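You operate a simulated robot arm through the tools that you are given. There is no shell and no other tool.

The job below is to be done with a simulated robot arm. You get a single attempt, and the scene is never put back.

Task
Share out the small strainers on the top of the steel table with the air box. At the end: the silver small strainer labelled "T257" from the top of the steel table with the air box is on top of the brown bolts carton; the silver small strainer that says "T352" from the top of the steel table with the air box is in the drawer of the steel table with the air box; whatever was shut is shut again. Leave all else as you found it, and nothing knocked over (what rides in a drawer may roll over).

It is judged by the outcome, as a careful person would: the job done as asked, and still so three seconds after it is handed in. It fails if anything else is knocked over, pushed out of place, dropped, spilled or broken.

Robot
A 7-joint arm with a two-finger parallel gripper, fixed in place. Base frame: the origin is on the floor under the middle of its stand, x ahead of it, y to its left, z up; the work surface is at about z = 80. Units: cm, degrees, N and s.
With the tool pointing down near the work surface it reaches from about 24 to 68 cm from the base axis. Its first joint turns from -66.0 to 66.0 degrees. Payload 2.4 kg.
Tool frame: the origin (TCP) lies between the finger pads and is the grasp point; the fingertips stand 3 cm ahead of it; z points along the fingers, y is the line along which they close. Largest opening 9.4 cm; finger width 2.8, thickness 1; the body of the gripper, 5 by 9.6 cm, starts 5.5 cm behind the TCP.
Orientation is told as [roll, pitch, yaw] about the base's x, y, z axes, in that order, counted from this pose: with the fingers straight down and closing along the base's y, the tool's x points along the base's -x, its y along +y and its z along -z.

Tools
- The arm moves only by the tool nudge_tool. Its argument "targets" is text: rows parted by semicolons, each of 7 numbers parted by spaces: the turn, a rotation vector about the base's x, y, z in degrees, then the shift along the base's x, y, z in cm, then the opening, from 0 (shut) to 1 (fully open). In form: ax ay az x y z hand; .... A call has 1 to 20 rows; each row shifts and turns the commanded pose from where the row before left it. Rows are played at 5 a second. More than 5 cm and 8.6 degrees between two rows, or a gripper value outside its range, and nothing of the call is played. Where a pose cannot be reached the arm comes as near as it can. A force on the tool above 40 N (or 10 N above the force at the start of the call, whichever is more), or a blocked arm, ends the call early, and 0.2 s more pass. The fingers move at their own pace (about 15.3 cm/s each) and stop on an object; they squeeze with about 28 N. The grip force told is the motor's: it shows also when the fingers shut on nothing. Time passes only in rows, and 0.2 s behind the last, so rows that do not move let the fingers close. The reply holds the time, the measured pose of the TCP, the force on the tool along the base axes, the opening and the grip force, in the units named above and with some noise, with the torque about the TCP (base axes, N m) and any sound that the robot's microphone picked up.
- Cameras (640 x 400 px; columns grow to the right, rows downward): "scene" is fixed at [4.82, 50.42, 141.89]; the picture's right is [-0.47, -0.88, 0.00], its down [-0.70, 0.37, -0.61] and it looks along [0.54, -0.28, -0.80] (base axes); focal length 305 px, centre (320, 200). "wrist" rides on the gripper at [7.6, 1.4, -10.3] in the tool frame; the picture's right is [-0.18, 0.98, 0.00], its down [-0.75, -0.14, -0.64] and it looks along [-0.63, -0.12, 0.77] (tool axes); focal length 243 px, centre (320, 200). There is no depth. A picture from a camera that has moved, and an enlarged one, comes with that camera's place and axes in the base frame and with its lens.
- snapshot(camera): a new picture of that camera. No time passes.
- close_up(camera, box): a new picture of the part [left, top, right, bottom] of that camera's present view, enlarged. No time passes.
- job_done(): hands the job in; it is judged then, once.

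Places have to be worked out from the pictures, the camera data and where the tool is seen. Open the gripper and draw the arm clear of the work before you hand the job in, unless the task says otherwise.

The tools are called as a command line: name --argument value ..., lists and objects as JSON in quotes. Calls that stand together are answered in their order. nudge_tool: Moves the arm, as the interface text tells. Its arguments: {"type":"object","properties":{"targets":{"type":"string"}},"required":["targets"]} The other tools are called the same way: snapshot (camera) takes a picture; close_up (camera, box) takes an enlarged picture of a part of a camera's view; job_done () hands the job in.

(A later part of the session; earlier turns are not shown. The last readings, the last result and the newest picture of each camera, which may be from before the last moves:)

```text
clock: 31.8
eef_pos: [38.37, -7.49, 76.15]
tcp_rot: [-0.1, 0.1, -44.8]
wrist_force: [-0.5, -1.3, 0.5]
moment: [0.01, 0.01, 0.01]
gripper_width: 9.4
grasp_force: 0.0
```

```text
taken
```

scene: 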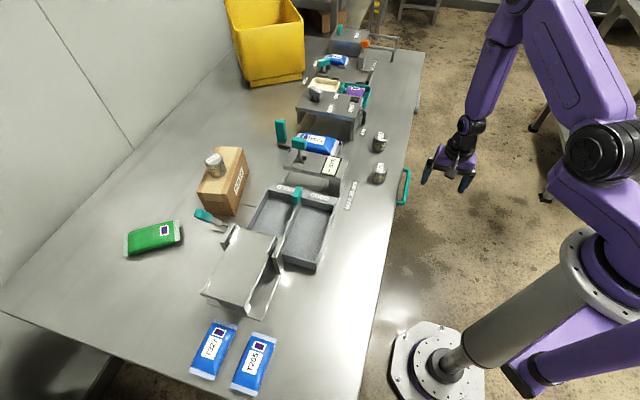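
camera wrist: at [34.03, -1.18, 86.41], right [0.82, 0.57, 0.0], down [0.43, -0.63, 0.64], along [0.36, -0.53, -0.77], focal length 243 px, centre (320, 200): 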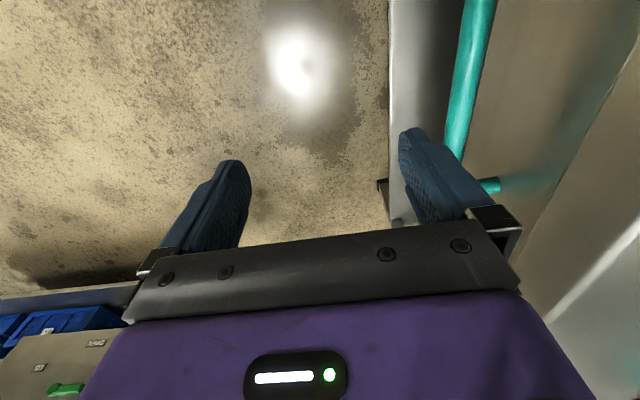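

The handle and the drawer front are in view. I zoom in to fix the bar's position and the gap behind it.

close_up --camera "wrist" --box '[380, 0, 640, 240]'

close_up --camera "scene" --box '[380, 120, 500, 230]'

```text
1.67 times, centred on (510, 120) of wrist
camera zoom: at [34.03, -1.18, 86.41], right [0.82, 0.57, 0.0], down [0.43, -0.63, 0.64], along [0.36, -0.53, -0.77], focal length 404 px, centre (3, 333)
```

zoom: 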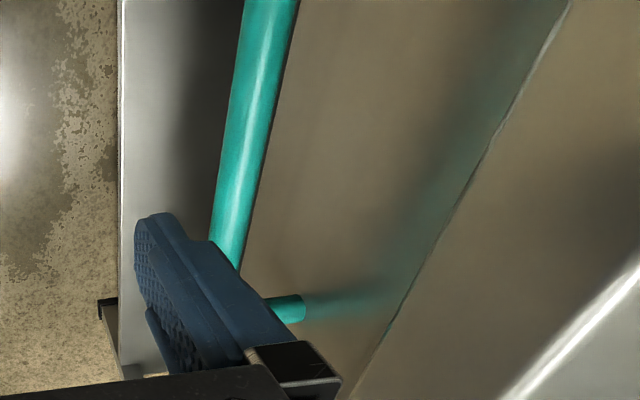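

```text
3.64 times, centred on (440, 175) of scene
camera zoom: at [4.82, 50.42, 141.89], right [-0.47, -0.88, 0.0], down [-0.7, 0.37, -0.61], along [0.54, -0.28, -0.8], focal length 1108 px, centre (-116, 291)
```

zoom: 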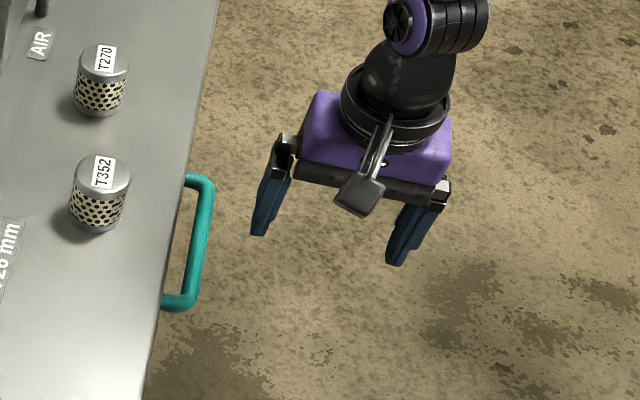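

Combining views, the bar centre is at n≈31.25, z≈70.3, with the table edge at n≈34.2 behind it. I move inward 6 cm at this height so the inner finger hangs over the gap, then check before lowering.

nudge_tool --targets "0 0 -0.2 1.41 1.41 0 1; 0 0 0 1.41 1.41 0 1; 0 0 0 1.41 1.41 0 1; 0 0 0 0 0 0 1"

close_up --camera "wrist" --box '[320, 0, 580, 240]'

close_up --camera "scene" --box '[370, 140, 470, 220]'

```text
clock: 32.8
eef_pos: [42.79, -3.42, 76.14]
tcp_rot: [0.0, 0.0, -45.1]
wrist_force: [-0.6, -1.0, -1.4]
moment: [-0.01, -0.01, 0.01]
gripper_width: 9.35
grasp_force: 0.0
```

```text
1.67 times, centred on (450, 120) of wrist
camera zoom: at [38.41, 2.95, 86.4], right [0.83, 0.56, 0.0], down [0.43, -0.63, 0.64], along [0.36, -0.53, -0.77], focal length 404 px, centre (103, 333)
```

zoom: 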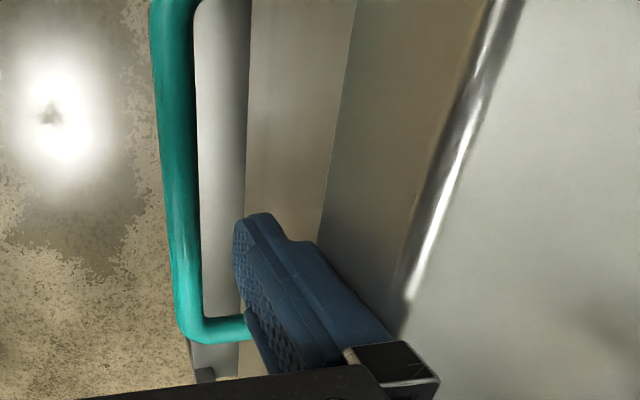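

```text
5.00 times, centred on (420, 180) of scene
camera zoom: at [4.81, 50.42, 141.89], right [-0.47, -0.88, 0.0], down [-0.7, 0.37, -0.61], along [0.54, -0.28, -0.8], focal length 1523 px, centre (-180, 300)
```

zoom: 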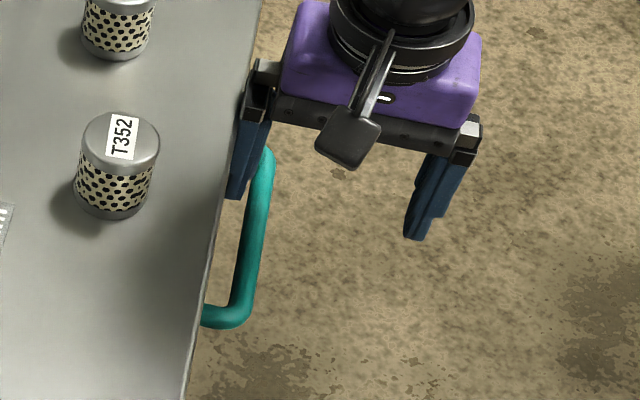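

The inner finger hangs in the gap with roughly 0.5 cm either side. I lower it slowly behind the bar.

nudge_tool --targets "0 0 0 0 0 -0.9 1; 0 0 0 0 0 -0.9 1; 0 0 0 0 0 -0.9 1; 0 0 0 0 0 -0.9 1; 0 0 0 0 0 -0.9 1; 0 0 0 0 0 -0.8 1; 0 0 0 0 0 0 1"

close_up --camera "wrist" --box '[320, 0, 580, 240]'

close_up --camera "scene" --box '[370, 140, 470, 220]'

```text
clock: 34.4
eef_pos: [42.8, -3.48, 70.73]
tcp_rot: [-0.1, 0.1, -45.0]
wrist_force: [-1.7, -1.3, 1.1]
moment: [0.13, -0.14, 0.0]
gripper_width: 9.3
grasp_force: 0.2
```

```text
1.67 times, centred on (450, 120) of wrist
camera zoom: at [38.43, 2.95, 80.95], right [0.83, 0.56, 0.0], down [0.43, -0.63, 0.64], along [0.36, -0.53, -0.77], focal length 404 px, centre (103, 333)
```

zoom: 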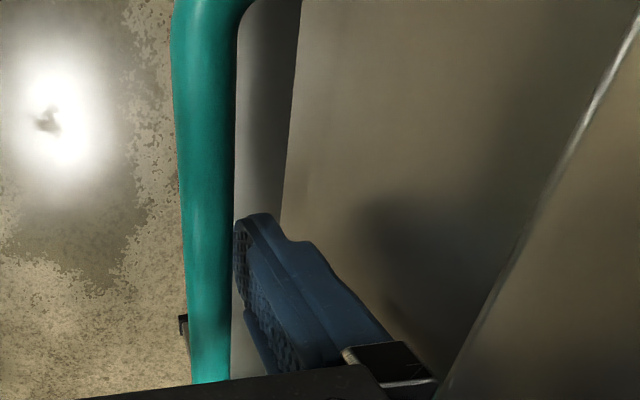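

```text
5.00 times, centred on (420, 180) of scene
camera zoom: at [4.81, 50.41, 141.9], right [-0.47, -0.88, 0.0], down [-0.7, 0.37, -0.61], along [0.54, -0.28, -0.8], focal length 1523 px, centre (-180, 300)
```

zoom: 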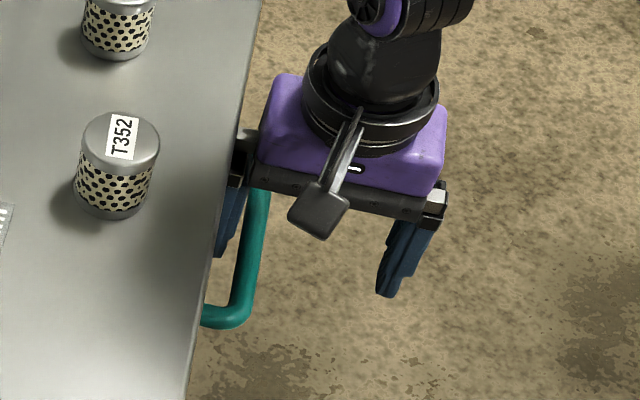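

The finger is behind the bar with hardly any load. I pull gently outward along the table normal and watch the force.

nudge_tool --targets "0 0 0 -0.35 -0.35 0 1; 0 0 0 -0.5 -0.5 0 1; 0 0 0 -0.7 -0.7 0 1; 0 0 0 -0.7 -0.7 0 1; 0 0 0 0 0 0 1"

close_up --camera "scene" --box '[370, 120, 490, 230]'

```text
clock: 35.6
eef_pos: [40.54, -5.68, 70.63]
tcp_rot: [0.0, 0.0, -45.0]
wrist_force: [1.0, -0.3, -1.1]
moment: [-0.02, -0.03, 0.01]
gripper_width: 9.39
grasp_force: 0.1
```

```text
3.64 times, centred on (430, 175) of scene
camera zoom: at [4.82, 50.42, 141.89], right [-0.47, -0.88, 0.0], down [-0.7, 0.37, -0.61], along [0.54, -0.28, -0.8], focal length 1108 px, centre (-80, 291)
```

zoom: 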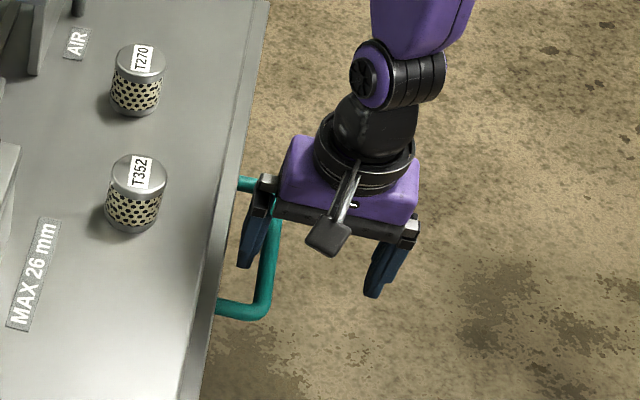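

The drawer follows freely, already about 2.5 cm open. I keep pulling at a gentle pace.

nudge_tool --targets "0 0 0 -0.9 -0.9 0 1; 0 0 0 -0.9 -0.9 0 1; 0 0 0 -0.9 -0.9 0 1; 0 0 0 -0.9 -0.9 0 1; 0 0 0 -0.9 -0.9 0 1; 0 0 0 -0.9 -0.9 0 1; 0 0 0 -0.5 -0.5 0 1; 0 0 0 -0.2 -0.2 0 1; 0 0 0 0 0 0 1"

snapshot --camera "scene"

snapshot --camera "wrist"

```text
clock: 37.6
eef_pos: [34.57, -11.65, 70.64]
tcp_rot: [0.0, 0.0, -45.0]
wrist_force: [-0.5, 1.3, -0.3]
moment: [0.02, -0.03, -0.02]
gripper_width: 9.39
grasp_force: 0.1
```

```text
taken
```

scene: 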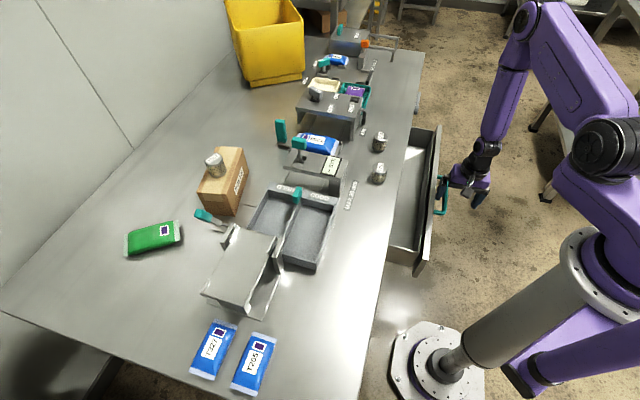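

```text
taken
camera wrist: at [30.12, -5.38, 80.93], right [0.83, 0.56, 0.0], down [0.43, -0.63, 0.64], along [0.36, -0.53, -0.77], focal length 243 px, centre (320, 200)
```

wrist: 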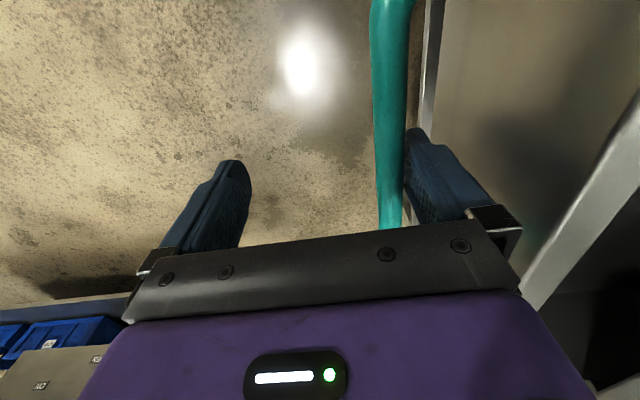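

The drawer is about 11 cm open and looks empty inside. I pull about 5 cm more for room to work.

nudge_tool --targets "0 0 0 -0.7 -0.7 0 1; 0 0 0 -0.9 -0.9 0 1; 0 0 0 -0.9 -0.9 0 1; 0 0 0 -0.7 -0.7 0 1; 0 0 0 -0.3 -0.3 0 1; 0 0 0 0 0 0 1"

close_up --camera "scene" --box '[360, 100, 510, 290]'

```text
clock: 39.0
eef_pos: [31.08, -15.19, 70.58]
tcp_rot: [-0.1, 0.0, -45.0]
wrist_force: [0.9, -0.6, 0.3]
moment: [-0.02, 0.01, 0.0]
gripper_width: 9.41
grasp_force: 0.1
```

```text
2.11 times, centred on (435, 195) of scene
camera zoom: at [4.82, 50.42, 141.89], right [-0.47, -0.88, 0.0], down [-0.7, 0.37, -0.61], along [0.54, -0.28, -0.8], focal length 641 px, centre (78, 210)
```

zoom: 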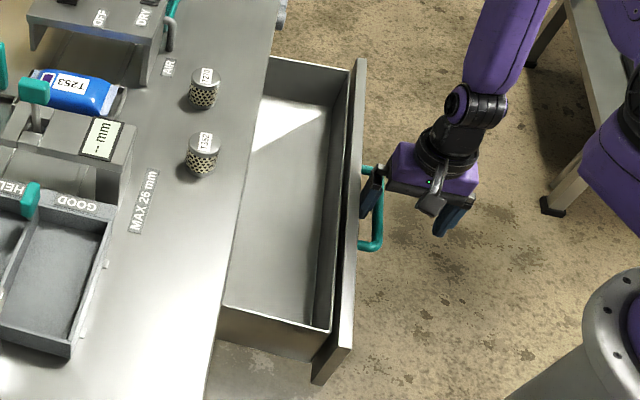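

The drawer stands about 16 cm open, empty, with its floor near z≈65. I slip the finger off the bar, rise clear and travel to above T352.

nudge_tool --targets "0 0 0 0.15 0.15 0 1; 0 0 0 0 0 1.5 1; 0 0 0 0 0 2.5 1; 0 0 0 0 0 3.5 1; 0 0 0 0 0 4 1; 0 0 0 0 0 4.5 1; 0 0 0 0 0 4.5 1; 0 0 0 0 0 4.5 1; 0 0 0 0 0 4.5 0.8; 0 0 0 1.78 3.3 0 0.8; 0 0 0 1.78 3.3 0 0.8; 0 0 0 1.78 3.3 0 0.8; 0 0 0 1.78 3.3 0 0.8; 0 0 0 1.78 3.3 0 0.8; 0 0 0 1.78 3.3 0 0.8; 0 0 0 1.78 3.3 0 0.8; 0 0 0 1.7 3.3 0 0.8; 0 0 0 0 0 0 0.8"

snapshot --camera "wrist"

snapshot --camera "scene"

```text
clock: 42.8
eef_pos: [45.42, 11.3, 100.11]
tcp_rot: [0.1, 0.1, -45.1]
wrist_force: [-0.6, -1.0, -1.1]
moment: [-0.01, 0.0, -0.02]
gripper_width: 7.52
grasp_force: 0.0
```

```text
taken
camera wrist: at [41.07, 17.6, 110.52], right [0.83, 0.56, 0.0], down [0.43, -0.63, 0.64], along [0.36, -0.53, -0.77], focal length 243 px, centre (320, 200)
```

wrist: 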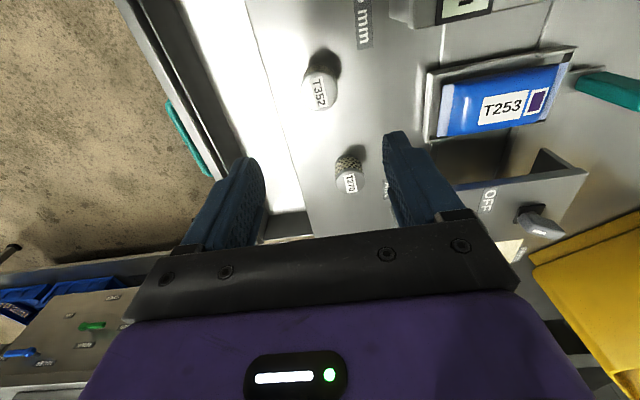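

```text
taken
```

scene: 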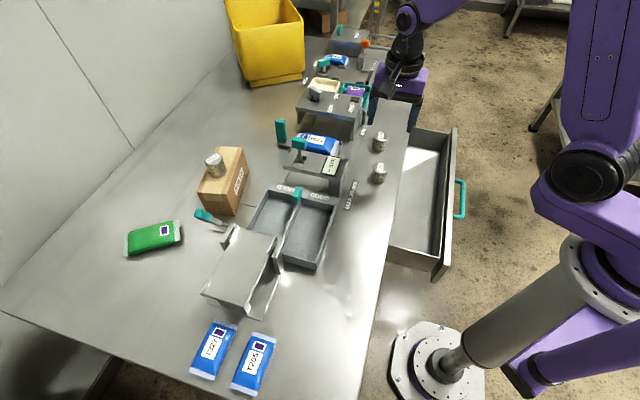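

The drawer stays open and everything else is in place. I zoom in to measure T352 from above.

close_up --camera "wrist" --box '[260, 30, 420, 210]'

close_up --camera "wrist" --box '[260, 0, 640, 230]'

```text
2.22 times, centred on (340, 120) of wrist
camera zoom: at [41.07, 17.6, 110.52], right [0.83, 0.56, 0.0], down [0.43, -0.63, 0.64], along [0.36, -0.53, -0.77], focal length 539 px, centre (276, 378)
```

zoom: 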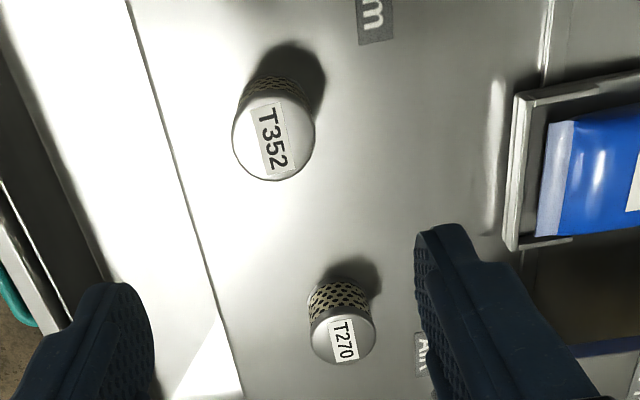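

```text
1.68 times, centred on (450, 115) of wrist
camera zoom: at [41.07, 17.6, 110.52], right [0.83, 0.56, 0.0], down [0.43, -0.63, 0.64], along [0.36, -0.53, -0.77], focal length 409 px, centre (101, 343)
```

zoom: 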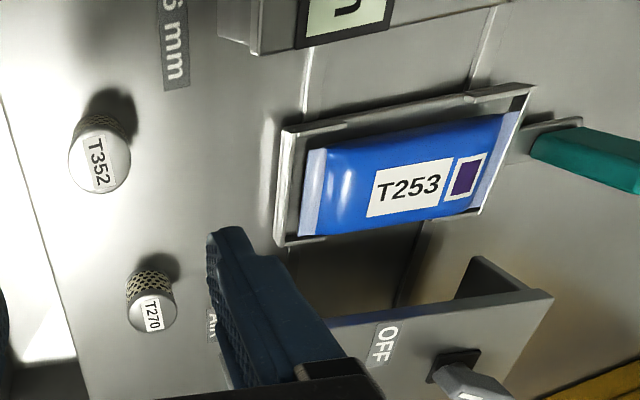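

T352 lies almost exactly under the tool, about (45.25, 11.35). I lower to just above it and check alignment.

nudge_tool --targets "0 0 0 -0.1 0.03 -2.5 0.8; 0 0 0 -0.1 0.03 -2.5 0.8; 0 0 0 0 0 -2.5 0.8; 0 0 0 0 0 -2.5 0.8; 0 0 0 0 0 -1.6 0.8; 0 0 0 0 0 0 0.8"

snapshot --camera "wrist"

close_up --camera "scene" --box '[320, 90, 440, 210]'

```text
clock: 44.2
eef_pos: [45.09, 11.16, 88.57]
tcp_rot: [0.0, 0.0, -45.0]
wrist_force: [0.6, 1.1, -0.5]
moment: [0.02, 0.02, -0.01]
gripper_width: 7.53
grasp_force: 0.1
```

```text
taken
camera wrist: at [40.67, 17.61, 98.86], right [0.83, 0.56, 0.0], down [0.43, -0.63, 0.64], along [0.36, -0.53, -0.77], focal length 243 px, centre (320, 200)
```

wrist: 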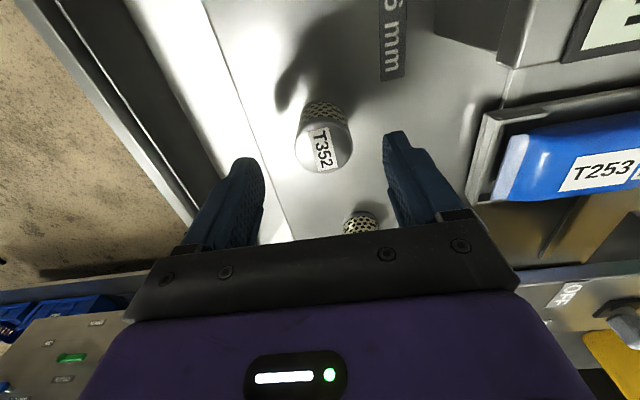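

```text
3.33 times, centred on (380, 150) of scene
camera zoom: at [4.82, 50.42, 141.89], right [-0.47, -0.88, 0.0], down [-0.7, 0.37, -0.61], along [0.54, -0.28, -0.8], focal length 1015 px, centre (120, 367)
```

zoom: 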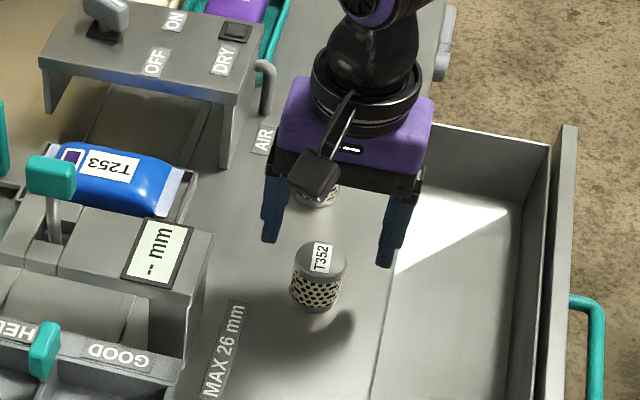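

Alignment is within about 0.3 cm. I correct and lower around T352.

nudge_tool --targets "0 0 0 0.05 0.2 -1.5 0.8; 0 0 0 0 0 -1.5 0.8; 0 0 0 0 0 -1.2 0.8; 0 0 0 0 0 -0.9 0.8; 0 0 0 0 0 0 0.8"

snapshot --camera "wrist"

close_up --camera "scene" --box '[320, 110, 440, 210]'

```text
clock: 45.4
eef_pos: [45.24, 11.49, 83.42]
tcp_rot: [0.0, 0.0, -45.0]
wrist_force: [-0.2, 0.5, 0.1]
moment: [0.03, -0.03, 0.02]
gripper_width: 7.53
grasp_force: 0.2
```

```text
taken
camera wrist: at [40.85, 17.8, 93.75], right [0.82, 0.57, 0.0], down [0.43, -0.63, 0.64], along [0.36, -0.53, -0.77], focal length 243 px, centre (320, 200)
```

wrist: 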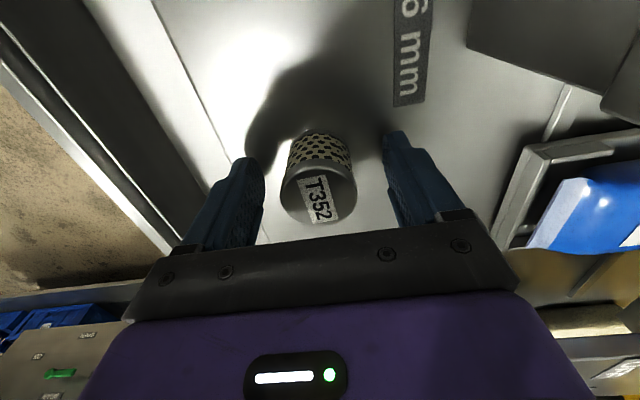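

```text
4.00 times, centred on (380, 160) of scene
camera zoom: at [4.82, 50.42, 141.89], right [-0.47, -0.88, 0.0], down [-0.7, 0.37, -0.61], along [0.54, -0.28, -0.8], focal length 1218 px, centre (80, 360)
```

zoom: 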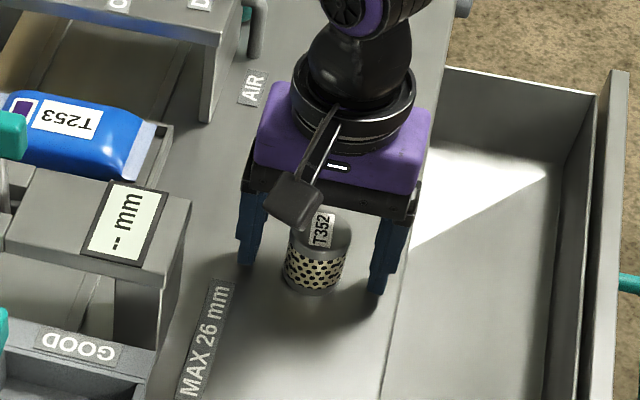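

T352 is centred between the pads. I close and lift a test step.

nudge_tool --targets "0 0 0 0 0 0 0.6; 0 0 0 0 0 0 0.5; 0 0 0 0 0 0 0.4; 0 0 0 0 0 0 0.2; 0 0 0 0 0 0 0; 0 0 0 0 0 0 0; 0 0 0 0 0 0.2 0; 0 0 0 0 0 0.3 0; 0 0 0 0 0 0.5 0; 0 0 0 0 0 0 0"

snapshot --camera "wrist"

```text
clock: 47.6
eef_pos: [45.21, 11.65, 84.31]
tcp_rot: [0.1, 0.1, -45.0]
wrist_force: [-0.4, -0.4, -0.6]
moment: [-0.03, -0.02, 0.0]
gripper_width: 3.89
grasp_force: 28.1
```

```text
taken
camera wrist: at [40.77, 17.89, 94.62], right [0.83, 0.57, 0.0], down [0.43, -0.63, 0.64], along [0.36, -0.53, -0.77], focal length 243 px, centre (320, 200)
```

wrist: 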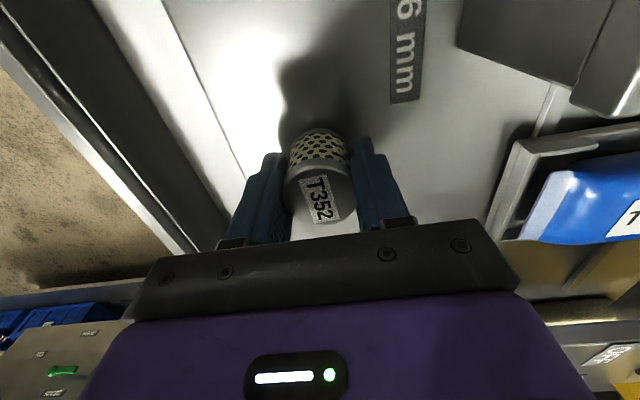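

It lifted with the gripper, but the width is 3.89 rather than 4.22, so I inspect the grip closely.

close_up --camera "wrist" --box '[220, 100, 420, 250]'

close_up --camera "scene" --box '[350, 140, 430, 200]'

```text
2.67 times, centred on (320, 175) of wrist
camera zoom: at [40.77, 17.89, 94.62], right [0.83, 0.57, 0.0], down [0.43, -0.63, 0.64], along [0.36, -0.53, -0.77], focal length 647 px, centre (320, 267)
```

zoom: 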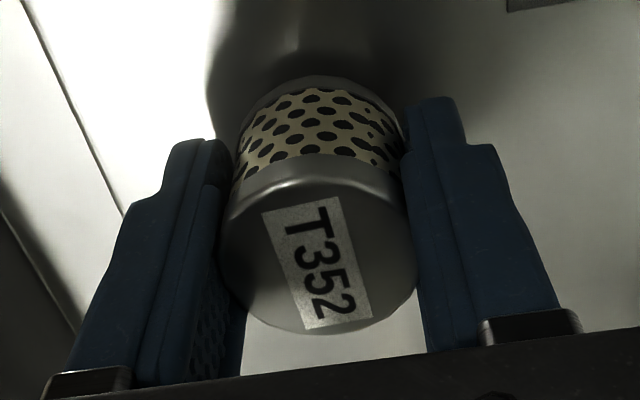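

```text
6.67 times, centred on (390, 170) of scene
camera zoom: at [4.82, 50.42, 141.89], right [-0.47, -0.88, 0.0], down [-0.7, 0.37, -0.61], along [0.54, -0.28, -0.8], focal length 2030 px, centre (-147, 400)
```

zoom: 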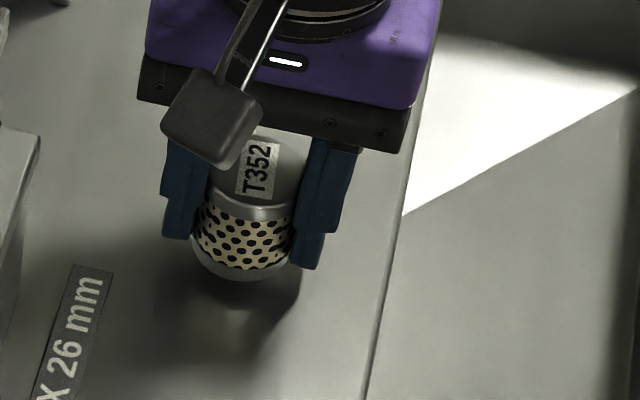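

The strainer moved with the gripper. I hold still for a second to see whether it creeps before lifting any higher.

nudge_tool --targets "0 0 0 0 0 0 0; 0 0 0 0 0 0 0; 0 0 0 0 0 0 0; 0 0 0 0 0 0 0; 0 0 0 0 0 0 0"

close_up --camera "wrist" --box '[220, 100, 420, 250]'

close_up --camera "scene" --box '[350, 140, 430, 200]'

```text
clock: 48.8
eef_pos: [45.17, 11.51, 84.38]
tcp_rot: [0.1, 0.0, -45.0]
wrist_force: [0.5, 0.1, -0.7]
moment: [-0.01, -0.01, 0.0]
gripper_width: 3.88
grasp_force: 28.1
```

```text
2.67 times, centred on (320, 175) of wrist
camera zoom: at [40.78, 17.89, 94.62], right [0.83, 0.56, 0.0], down [0.43, -0.63, 0.64], along [0.36, -0.53, -0.77], focal length 647 px, centre (320, 267)
```

zoom: 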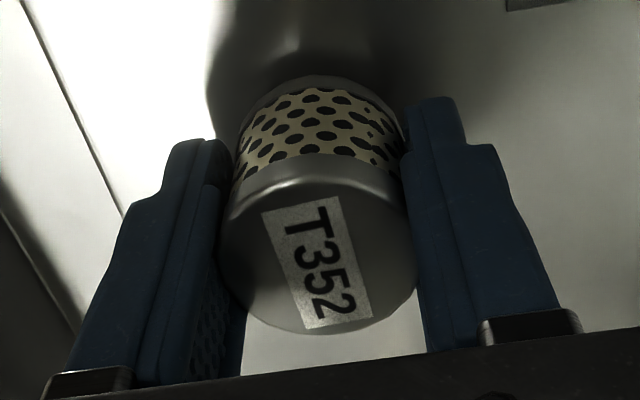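

```text
6.67 times, centred on (390, 170) of scene
camera zoom: at [4.82, 50.42, 141.89], right [-0.47, -0.88, 0.0], down [-0.7, 0.37, -0.61], along [0.54, -0.28, -0.8], focal length 2030 px, centre (-147, 400)
```

zoom: 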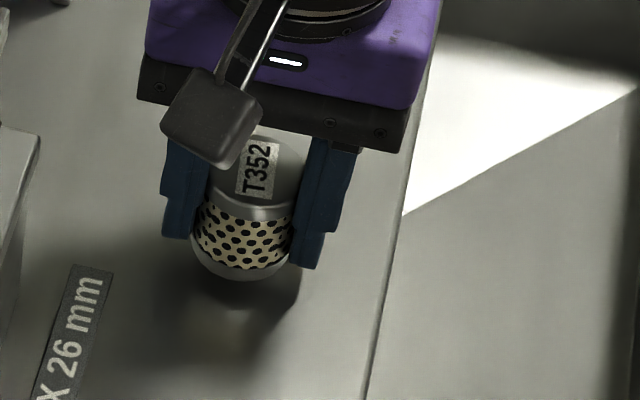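

No creep at all, so the grip is sound. I lift a few centimetres slowly and carry T352 straight outward over the open drawer.

nudge_tool --targets "0 0 0 0 0 0.4 0; 0 0 0 0 0 0.6 0; 0 0 0 0 0 0.8 0; 0 0 0 0 0 0.8 0; 0 0 0 0 0 0.6 0; 0 0 0 0 0 0.3 0; 0 0 0 -0.4 -0.4 0 0; 0 0 0 -0.8 -0.8 0 0; 0 0 0 -1 -1 0 0; 0 0 0 -1.1 -1.1 0 0; 0 0 0 -1.2 -1.2 0 0; 0 0 0 -1.2 -1.2 0 0; 0 0 0 -1.1 -1.1 0 0; 0 0 0 -1 -1 0 0; 0 0 0 -0.6 -0.6 0 0; 0 0 0 -0.3 -0.3 0 0; 0 0 0 0 0 0 0"

snapshot --camera "wrist"

close_up --camera "scene" --box '[340, 90, 500, 290]'

```text
clock: 52.4
eef_pos: [36.62, 2.78, 88.02]
tcp_rot: [-0.1, 0.0, -45.1]
wrist_force: [-0.3, -0.1, -0.7]
moment: [0.01, -0.01, -0.01]
gripper_width: 3.86
grasp_force: 28.4
```

```text
taken
camera wrist: at [32.22, 9.14, 98.24], right [0.83, 0.56, 0.0], down [0.43, -0.63, 0.64], along [0.36, -0.53, -0.77], focal length 243 px, centre (320, 200)
```

wrist: 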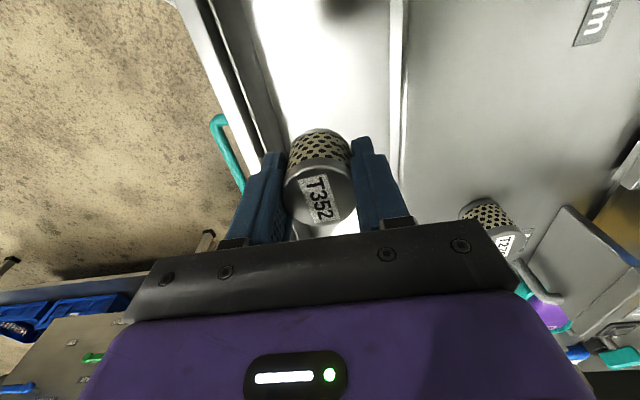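

```text
2.00 times, centred on (420, 190) of scene
camera zoom: at [4.82, 50.42, 141.89], right [-0.47, -0.88, 0.0], down [-0.7, 0.37, -0.61], along [0.54, -0.28, -0.8], focal length 609 px, centre (120, 220)
```

zoom: 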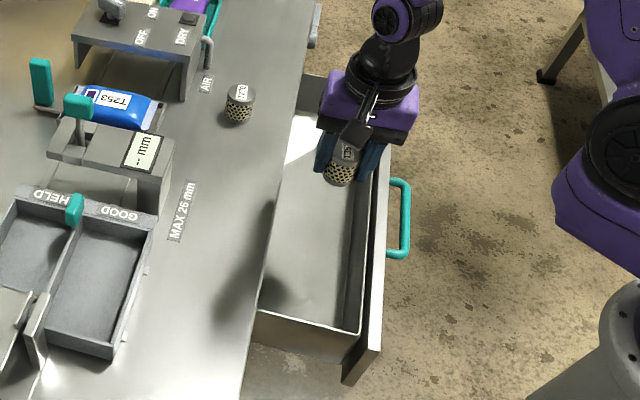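

T352 is carried steadily over the open drawer. I zoom in to check the gaps to the drawer front and the table edge before lowering.

close_up --camera "wrist" --box '[170, 0, 430, 180]'

```text
2.22 times, centred on (300, 90) of wrist
camera zoom: at [32.22, 9.14, 98.24], right [0.83, 0.56, 0.0], down [0.43, -0.63, 0.64], along [0.36, -0.53, -0.77], focal length 539 px, centre (364, 444)
```

zoom: 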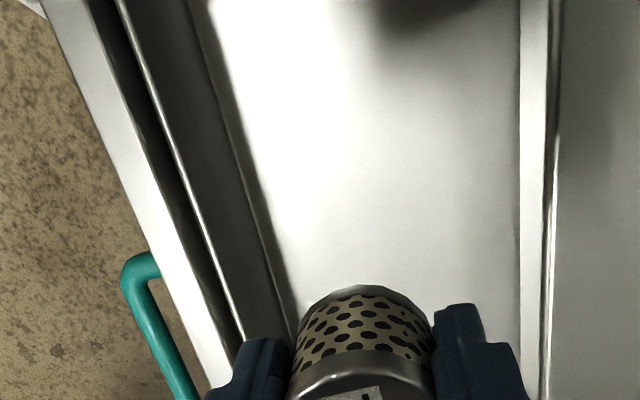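

The clear span runs from n≈21.2 (drawer wall) to 34.1 (table edge), the floor is at z≈65, and the tool at n≈27.8 is mid-span. I lower T352 into the drawer.

nudge_tool --targets "0 0 0 -0.1 -0.1 -1 0; 0 0 0 0 0 -1.5 0; 0 0 0 0 0 -2 0; 0 0 0 0 0 -2 0; 0 0 0 0 0 -2 0; 0 0 0 0 0 -2 0; 0 0 0 0 0 -2 0; 0 0 0 0 0 -2 0; 0 0 0 0 0 -1.6 0; 0 0 0 0 0 -1.2 0; 0 0 0 0 0 -0.8 0; 0 0 0 0 0 0 0"

snapshot --camera "wrist"

close_up --camera "scene" --box '[360, 120, 480, 240]'

```text
clock: 55.0
eef_pos: [36.49, 2.75, 69.91]
tcp_rot: [0.0, -0.1, -45.0]
wrist_force: [-0.2, -1.9, 8.3]
moment: [-0.01, 0.04, -0.04]
gripper_width: 3.87
grasp_force: 27.0
```

```text
taken
camera wrist: at [32.09, 9.08, 80.19], right [0.83, 0.56, 0.0], down [0.43, -0.63, 0.64], along [0.36, -0.53, -0.77], focal length 243 px, centre (320, 200)
```

wrist: 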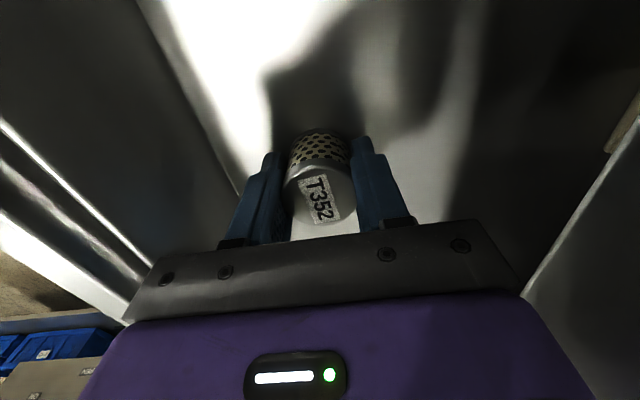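

```text
3.33 times, centred on (420, 180) of scene
camera zoom: at [4.81, 50.41, 141.9], right [-0.47, -0.88, 0.0], down [-0.7, 0.37, -0.61], along [0.54, -0.28, -0.8], focal length 1015 px, centre (-13, 267)
```

zoom: 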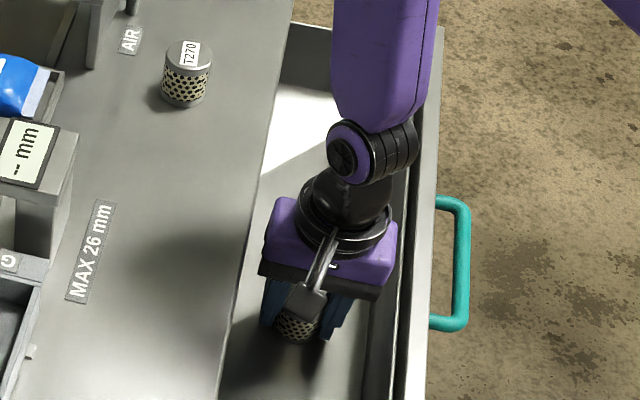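

The floor of the drawer is met at TCP z≈69.9 with 8 N, centred on the tool, so T352 stands on the drawer floor. I ease up a touch and check the load.

nudge_tool --targets "0 0 0 0 0 0.1 0; 0 0 0 0 0 0 0; 0 0 0 0 0 0 0"

close_up --camera "wrist" --box '[220, 90, 420, 250]'

```text
clock: 55.8
eef_pos: [36.45, 2.73, 70.11]
tcp_rot: [0.0, -0.1, -44.9]
wrist_force: [0.2, -0.2, 0.3]
moment: [-0.03, 0.0, 0.0]
gripper_width: 3.86
grasp_force: 28.0
```

```text
2.50 times, centred on (320, 170) of wrist
camera zoom: at [32.07, 9.11, 80.3], right [0.83, 0.56, 0.0], down [0.43, -0.63, 0.64], along [0.36, -0.53, -0.77], focal length 606 px, centre (320, 275)
```

zoom: 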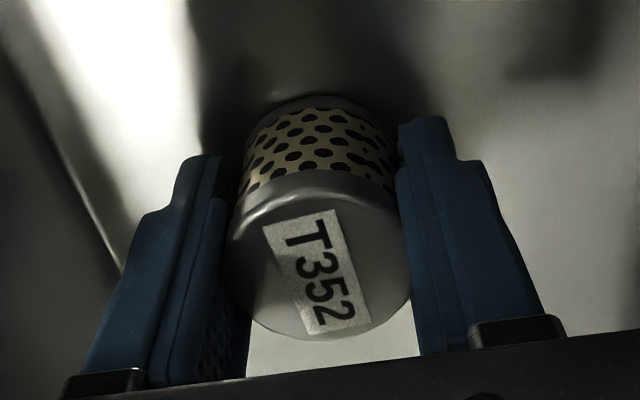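

The load is gone, so the strainer is within a millimetre of the floor. I set it down that last bit and open in steps.

nudge_tool --targets "0 0 0 0 0 -0.08 0; 0 0 0 0 0 0 0.44; 0 0 0 0 0 0 0.5; 0 0 0 0 0 0 0.58; 0 0 0 0 0 0 0.65; 0 0 0 0 0 0 0.65"

close_up --camera "wrist" --box '[220, 90, 420, 250]'

```text
clock: 57.2
eef_pos: [36.58, 2.7, 69.94]
tcp_rot: [0.0, 0.0, -45.0]
wrist_force: [-0.8, -1.0, -1.1]
moment: [0.0, 0.01, -0.03]
gripper_width: 6.11
grasp_force: 0.1
```

```text
2.50 times, centred on (320, 170) of wrist
camera zoom: at [32.08, 9.06, 80.19], right [0.83, 0.56, 0.0], down [0.43, -0.63, 0.64], along [0.36, -0.53, -0.77], focal length 606 px, centre (320, 275)
```

zoom: 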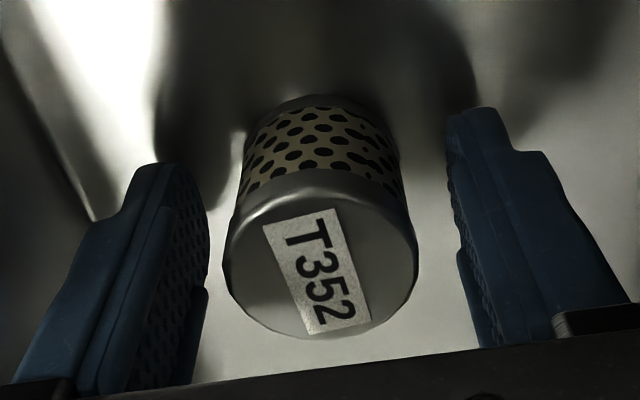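

T352 stands free and upright on the drawer floor. I raise the open hand straight up out of the drawer.

nudge_tool --targets "0 0 0 0 0 0.8 0.65; 0 0 0 0 0 1.5 0.65; 0 0 0 0 0 2.5 0.65; 0 0 0 0 0 3 0.65; 0 0 0 0 0 4 0.65; 0 0 0 0 0 4 0.65; 0 0 0 0 0 4 0.65; 0 0 0 0 0 4 0.65; 0 0 0 0 0 0 0.65"

snapshot --camera "wrist"

snapshot --camera "scene"

```text
clock: 59.2
eef_pos: [36.23, 3.03, 93.64]
tcp_rot: [0.0, 0.0, -45.0]
wrist_force: [0.2, -0.8, 0.4]
moment: [-0.01, 0.0, -0.02]
gripper_width: 6.12
grasp_force: 0.1
```

```text
taken
camera wrist: at [31.93, 9.38, 103.92], right [0.83, 0.56, 0.0], down [0.43, -0.63, 0.64], along [0.36, -0.53, -0.77], focal length 243 px, centre (320, 200)
```

wrist: 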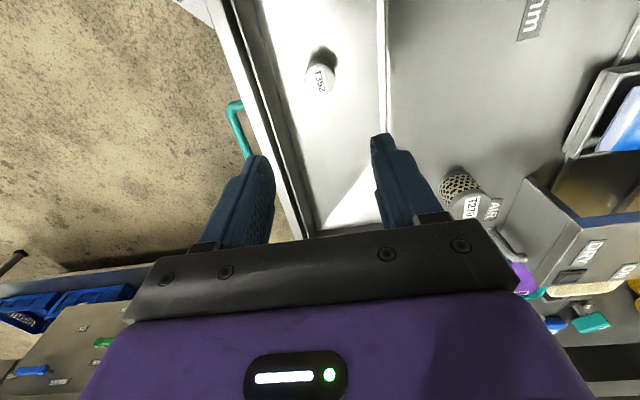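

```text
taken
```

scene: 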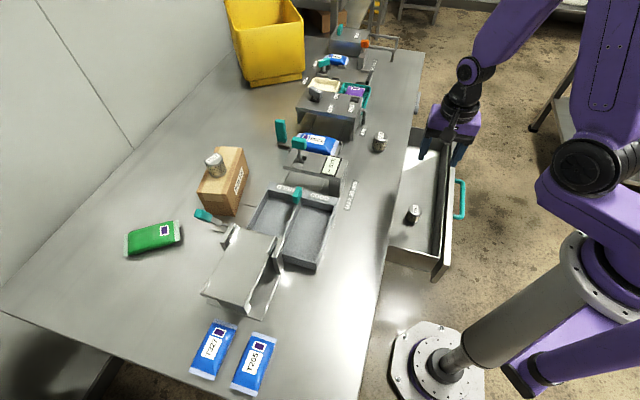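

T352 stands in the drawer and nothing else has moved. To shut it I will push the handle bar inward with the outer side of the inner finger; first I move outboard of the handle and lower there.

nudge_tool --targets "0 0 0 -1.32 -3.46 0 0.8; 0 0 0 -1.32 -3.46 0 0.8; 0 0 0 -1.32 -3.46 0 0.8; 0 0 0 -1.32 -3.46 0 0.8; 0 0 0 -1.32 -3.46 0 0.8; 0 0 0 -1.32 -3.46 0 0.8; 0 0 0 0 0 -4 0.8; 0 0 0 0 0 -4 0.8; 0 0 0 0 0 -4 0.8; 0 0 0 0 0 -3 0.8; 0 0 0 0 0 0 0.8"

snapshot --camera "wrist"

snapshot --camera "scene"

```text
clock: 61.6
eef_pos: [28.18, -18.14, 78.67]
tcp_rot: [0.0, -0.1, -45.1]
wrist_force: [0.3, -0.8, 0.3]
moment: [0.02, 0.0, -0.02]
gripper_width: 7.52
grasp_force: 0.0
```

```text
taken
camera wrist: at [23.79, -11.76, 88.89], right [0.82, 0.57, 0.0], down [0.43, -0.63, 0.64], along [0.36, -0.53, -0.77], focal length 243 px, centre (320, 200)
```

wrist: 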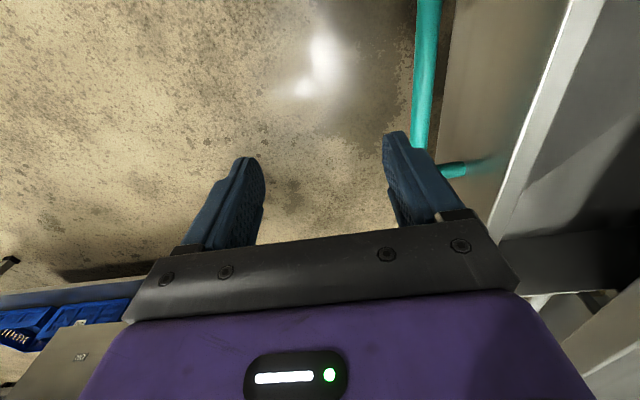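

```text
taken
```

scene: 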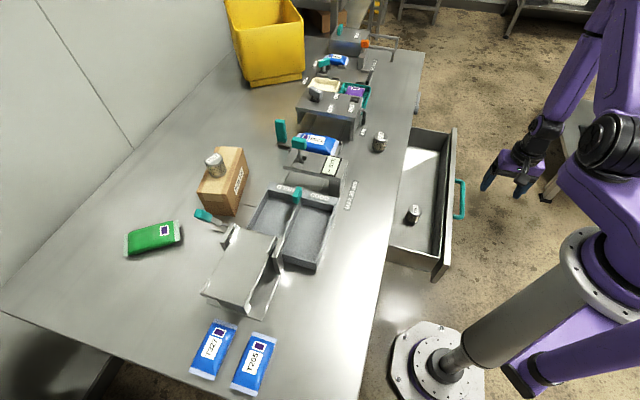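

The finger is about 2 cm short of the bar. I lower to bar height, then push slowly inward.

nudge_tool --targets "0 0 0 0 0 -2.5 0.8; 0 0 0 0 0 -2.5 0.8; 0 0 0 0 0 -2.3 0.8; 0 0 0 0.4 0.4 0 0.8; 0 0 0 0.6 0.6 0 0.8; 0 0 0 0.6 0.6 0 0.8; 0 0 0 0.6 0.6 0 0.8; 0 0 0 0.6 0.6 0 0.8; 0 0 0 0 0 0 0.8"

close_up --camera "scene" --box '[370, 110, 550, 280]'

snapshot --camera "wrist"

```text
clock: 63.6
eef_pos: [31.35, -15.08, 71.41]
tcp_rot: [0.0, 0.1, -45.0]
wrist_force: [-0.3, -1.3, -0.5]
moment: [0.0, -0.01, -0.02]
gripper_width: 7.44
grasp_force: 0.0
```

```text
2.35 times, centred on (460, 195) of scene
camera zoom: at [4.82, 50.42, 141.89], right [-0.47, -0.88, 0.0], down [-0.7, 0.37, -0.61], along [0.54, -0.28, -0.8], focal length 717 px, centre (-9, 212)
```

zoom: 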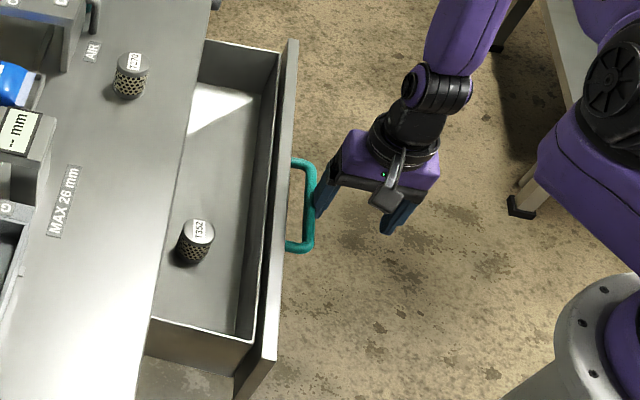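

```text
taken
camera wrist: at [26.88, -8.78, 81.71], right [0.82, 0.57, 0.0], down [0.43, -0.63, 0.64], along [0.36, -0.53, -0.77], focal length 243 px, centre (320, 200)
```

wrist: 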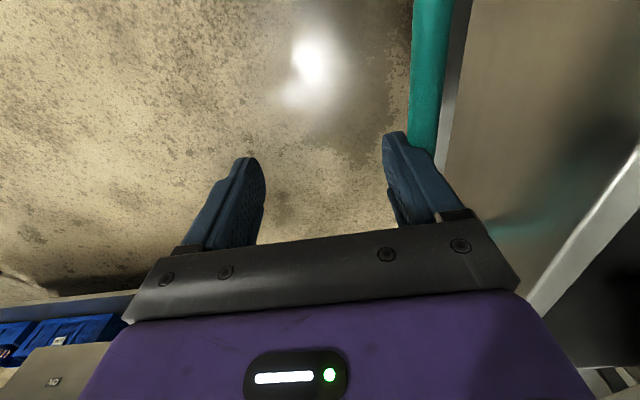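

The finger is pushing the bar and the drawer is moving in with hardly any force. I continue at a gentle pace.

nudge_tool --targets "0 0 0 0.6 0.6 0 0.8; 0 0 0 0.7 0.7 0 0.8; 0 0 0 0.7 0.7 0 0.8; 0 0 0 0.7 0.7 0 0.8; 0 0 0 0.7 0.7 0 0.8; 0 0 0 0.7 0.7 0 0.8; 0 0 0 0.7 0.7 0 0.8; 0 0 0 0.7 0.7 0 0.8; 0 0 0 0.7 0.7 0 0.8; 0 0 0 0.7 0.7 0 0.8; 0 0 0 0.6 0.6 0 0.8; 0 0 0 0.4 0.4 0 0.8; 0 0 0 0 0 0 0.8"

close_up --camera "scene" --box '[350, 110, 510, 280]'

snapshot --camera "wrist"

```text
clock: 66.4
eef_pos: [39.21, -7.31, 71.45]
tcp_rot: [0.0, 0.0, -45.0]
wrist_force: [-1.2, 0.4, 0.0]
moment: [0.02, 0.04, 0.12]
gripper_width: 7.43
grasp_force: 0.0
```

```text
2.35 times, centred on (430, 195) of scene
camera zoom: at [4.81, 50.42, 141.89], right [-0.47, -0.88, 0.0], down [-0.7, 0.37, -0.61], along [0.54, -0.28, -0.8], focal length 717 px, centre (61, 212)
```

zoom: 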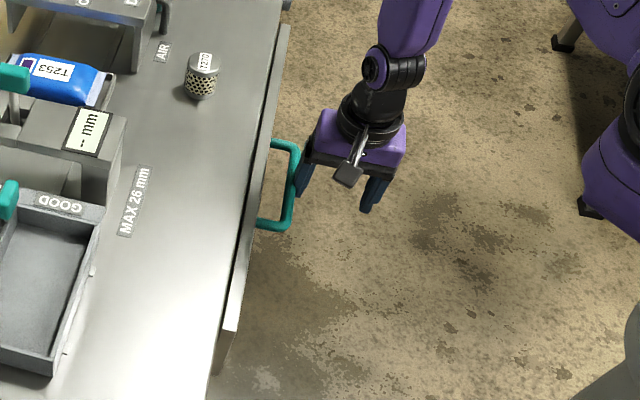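

```text
taken
camera wrist: at [34.87, -1.03, 81.67], right [0.82, 0.57, 0.0], down [0.43, -0.63, 0.64], along [0.36, -0.53, -0.77], focal length 243 px, centre (320, 200)
```

wrist: 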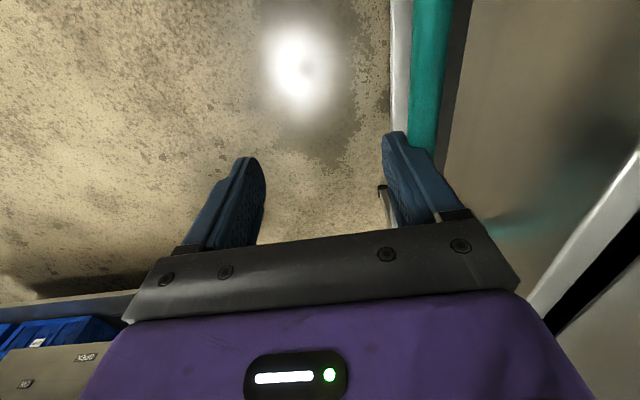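

About 3 cm remain to full closure. I push on in small steps, watching for the force to rise at the stop.

nudge_tool --targets "0 0 0 0.4 0.4 0 0.8; 0 0 0 0.4 0.4 0 0.8; 0 0 0 0.4 0.4 0 0.8; 0 0 0 0.35 0.35 0 0.8; 0 0 0 0.3 0.3 0 0.8; 0 0 0 0.2 0.2 0 0.8; 0 0 0 0 0 0 0.8"

close_up --camera "scene" --box '[350, 110, 510, 280]'

```text
clock: 68.0
eef_pos: [41.22, -5.16, 71.45]
tcp_rot: [0.0, 0.0, -45.0]
wrist_force: [-0.7, -1.8, 1.5]
moment: [0.03, -0.05, -0.01]
gripper_width: 7.44
grasp_force: 0.1
```

```text
2.35 times, centred on (430, 195) of scene
camera zoom: at [4.81, 50.41, 141.9], right [-0.47, -0.88, 0.0], down [-0.7, 0.37, -0.61], along [0.54, -0.28, -0.8], focal length 717 px, centre (61, 212)
```

zoom: 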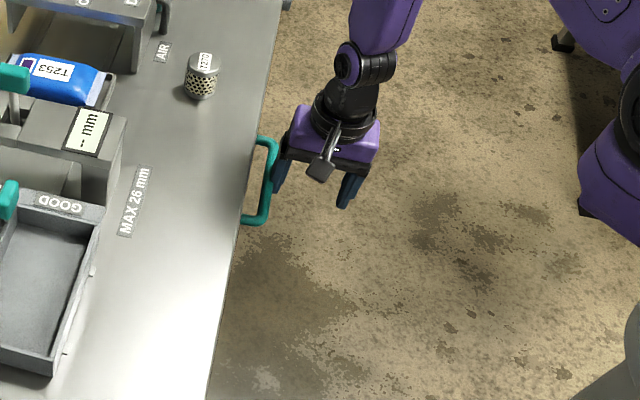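

Nearly shut: the front has gone under the table edge, and no stop felt yet. I keep pushing in very small steps.

nudge_tool --targets "0 0 0 0.12 0.12 0 0.8; 0 0 0 0.12 0.12 0 0.8; 0 0 0 0.12 0.12 0 0.8; 0 0 0 0 0 0 0.8"

```text
clock: 69.0
eef_pos: [41.6, -4.86, 71.28]
tcp_rot: [0.0, -0.1, -44.9]
wrist_force: [-3.0, -4.4, 4.7]
moment: [0.15, -0.06, 0.01]
gripper_width: 7.22
grasp_force: 0.0
```

Force is starting to rise (about 5 N) as the drawer meets its stop. I push a touch more to make sure it is fully seated.

nudge_tool --targets "0 0 0 0.12 0.12 0 0.8; 0 0 0 0.12 0.12 0 0.8; 0 0 0 0 0 0 0.8"

close_up --camera "scene" --box '[340, 120, 440, 240]'

snapshot --camera "wrist"

```text
clock: 69.8
eef_pos: [41.72, -4.71, 71.39]
tcp_rot: [-0.1, 0.1, -45.1]
wrist_force: [-7.3, -12.0, -6.7]
moment: [-0.4, 0.16, 0.0]
gripper_width: 6.78
grasp_force: 0.0
```

```text
3.33 times, centred on (390, 180) of scene
camera zoom: at [4.81, 50.39, 141.9], right [-0.47, -0.88, 0.0], down [-0.7, 0.37, -0.61], along [0.54, -0.28, -0.8], focal length 1015 px, centre (87, 267)
```

zoom: 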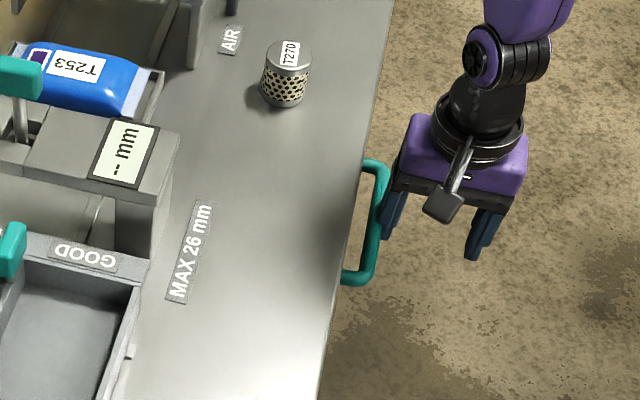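

```text
taken
camera wrist: at [37.35, 1.68, 81.62], right [0.83, 0.56, 0.0], down [0.43, -0.63, 0.64], along [0.36, -0.53, -0.77], focal length 243 px, centre (320, 200)
```

wrist: 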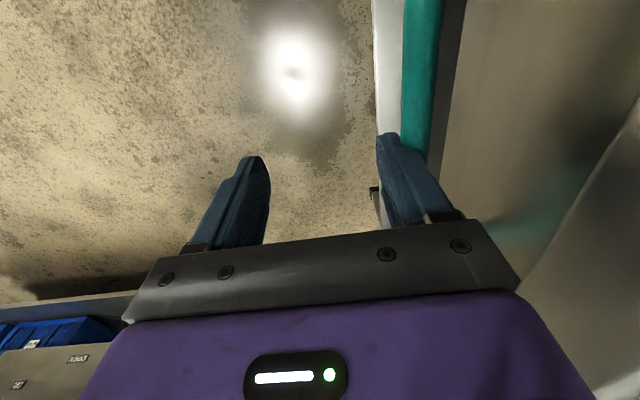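

The handle is back exactly where it started and the stop holds 14 N, so the drawer is shut. I back straight away from the bar.

nudge_tool --targets "0 0 0 -0.3 -0.3 0 0.8; 0 0 0 -0.7 -0.7 0 0.8; 0 0 0 -1.2 -1.2 0 0.8; 0 0 0 -1.8 -1.8 0 0.8; 0 0 0 -1.8 -1.8 0 0.8; 0 0 0 0 0 0 0.8"

close_up --camera "scene" --box '[340, 120, 440, 240]'

snapshot --camera "wrist"

```text
clock: 71.2
eef_pos: [35.97, -10.45, 71.51]
tcp_rot: [0.0, 0.1, -45.0]
wrist_force: [-0.6, -0.2, 0.5]
moment: [-0.02, 0.01, -0.01]
gripper_width: 7.52
grasp_force: 0.1
```

```text
3.33 times, centred on (390, 180) of scene
camera zoom: at [4.82, 50.42, 141.89], right [-0.47, -0.88, 0.0], down [-0.7, 0.37, -0.61], along [0.54, -0.28, -0.8], focal length 1015 px, centre (87, 267)
```

zoom: 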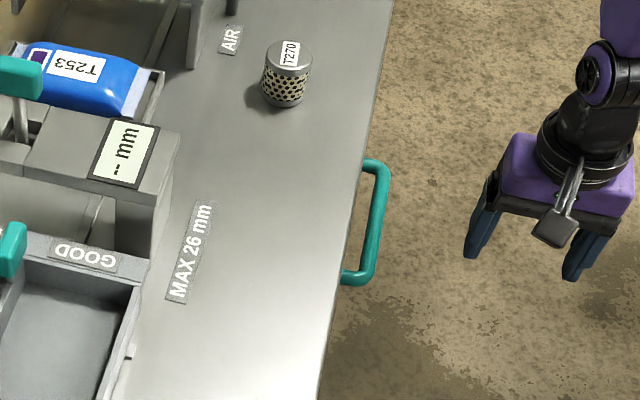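

```text
taken
camera wrist: at [31.51, -4.13, 81.76], right [0.82, 0.57, 0.0], down [0.43, -0.63, 0.64], along [0.36, -0.53, -0.77], focal length 243 px, centre (320, 200)
```

wrist: 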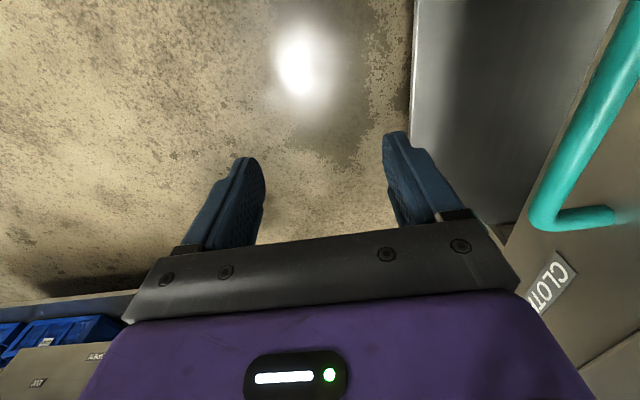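

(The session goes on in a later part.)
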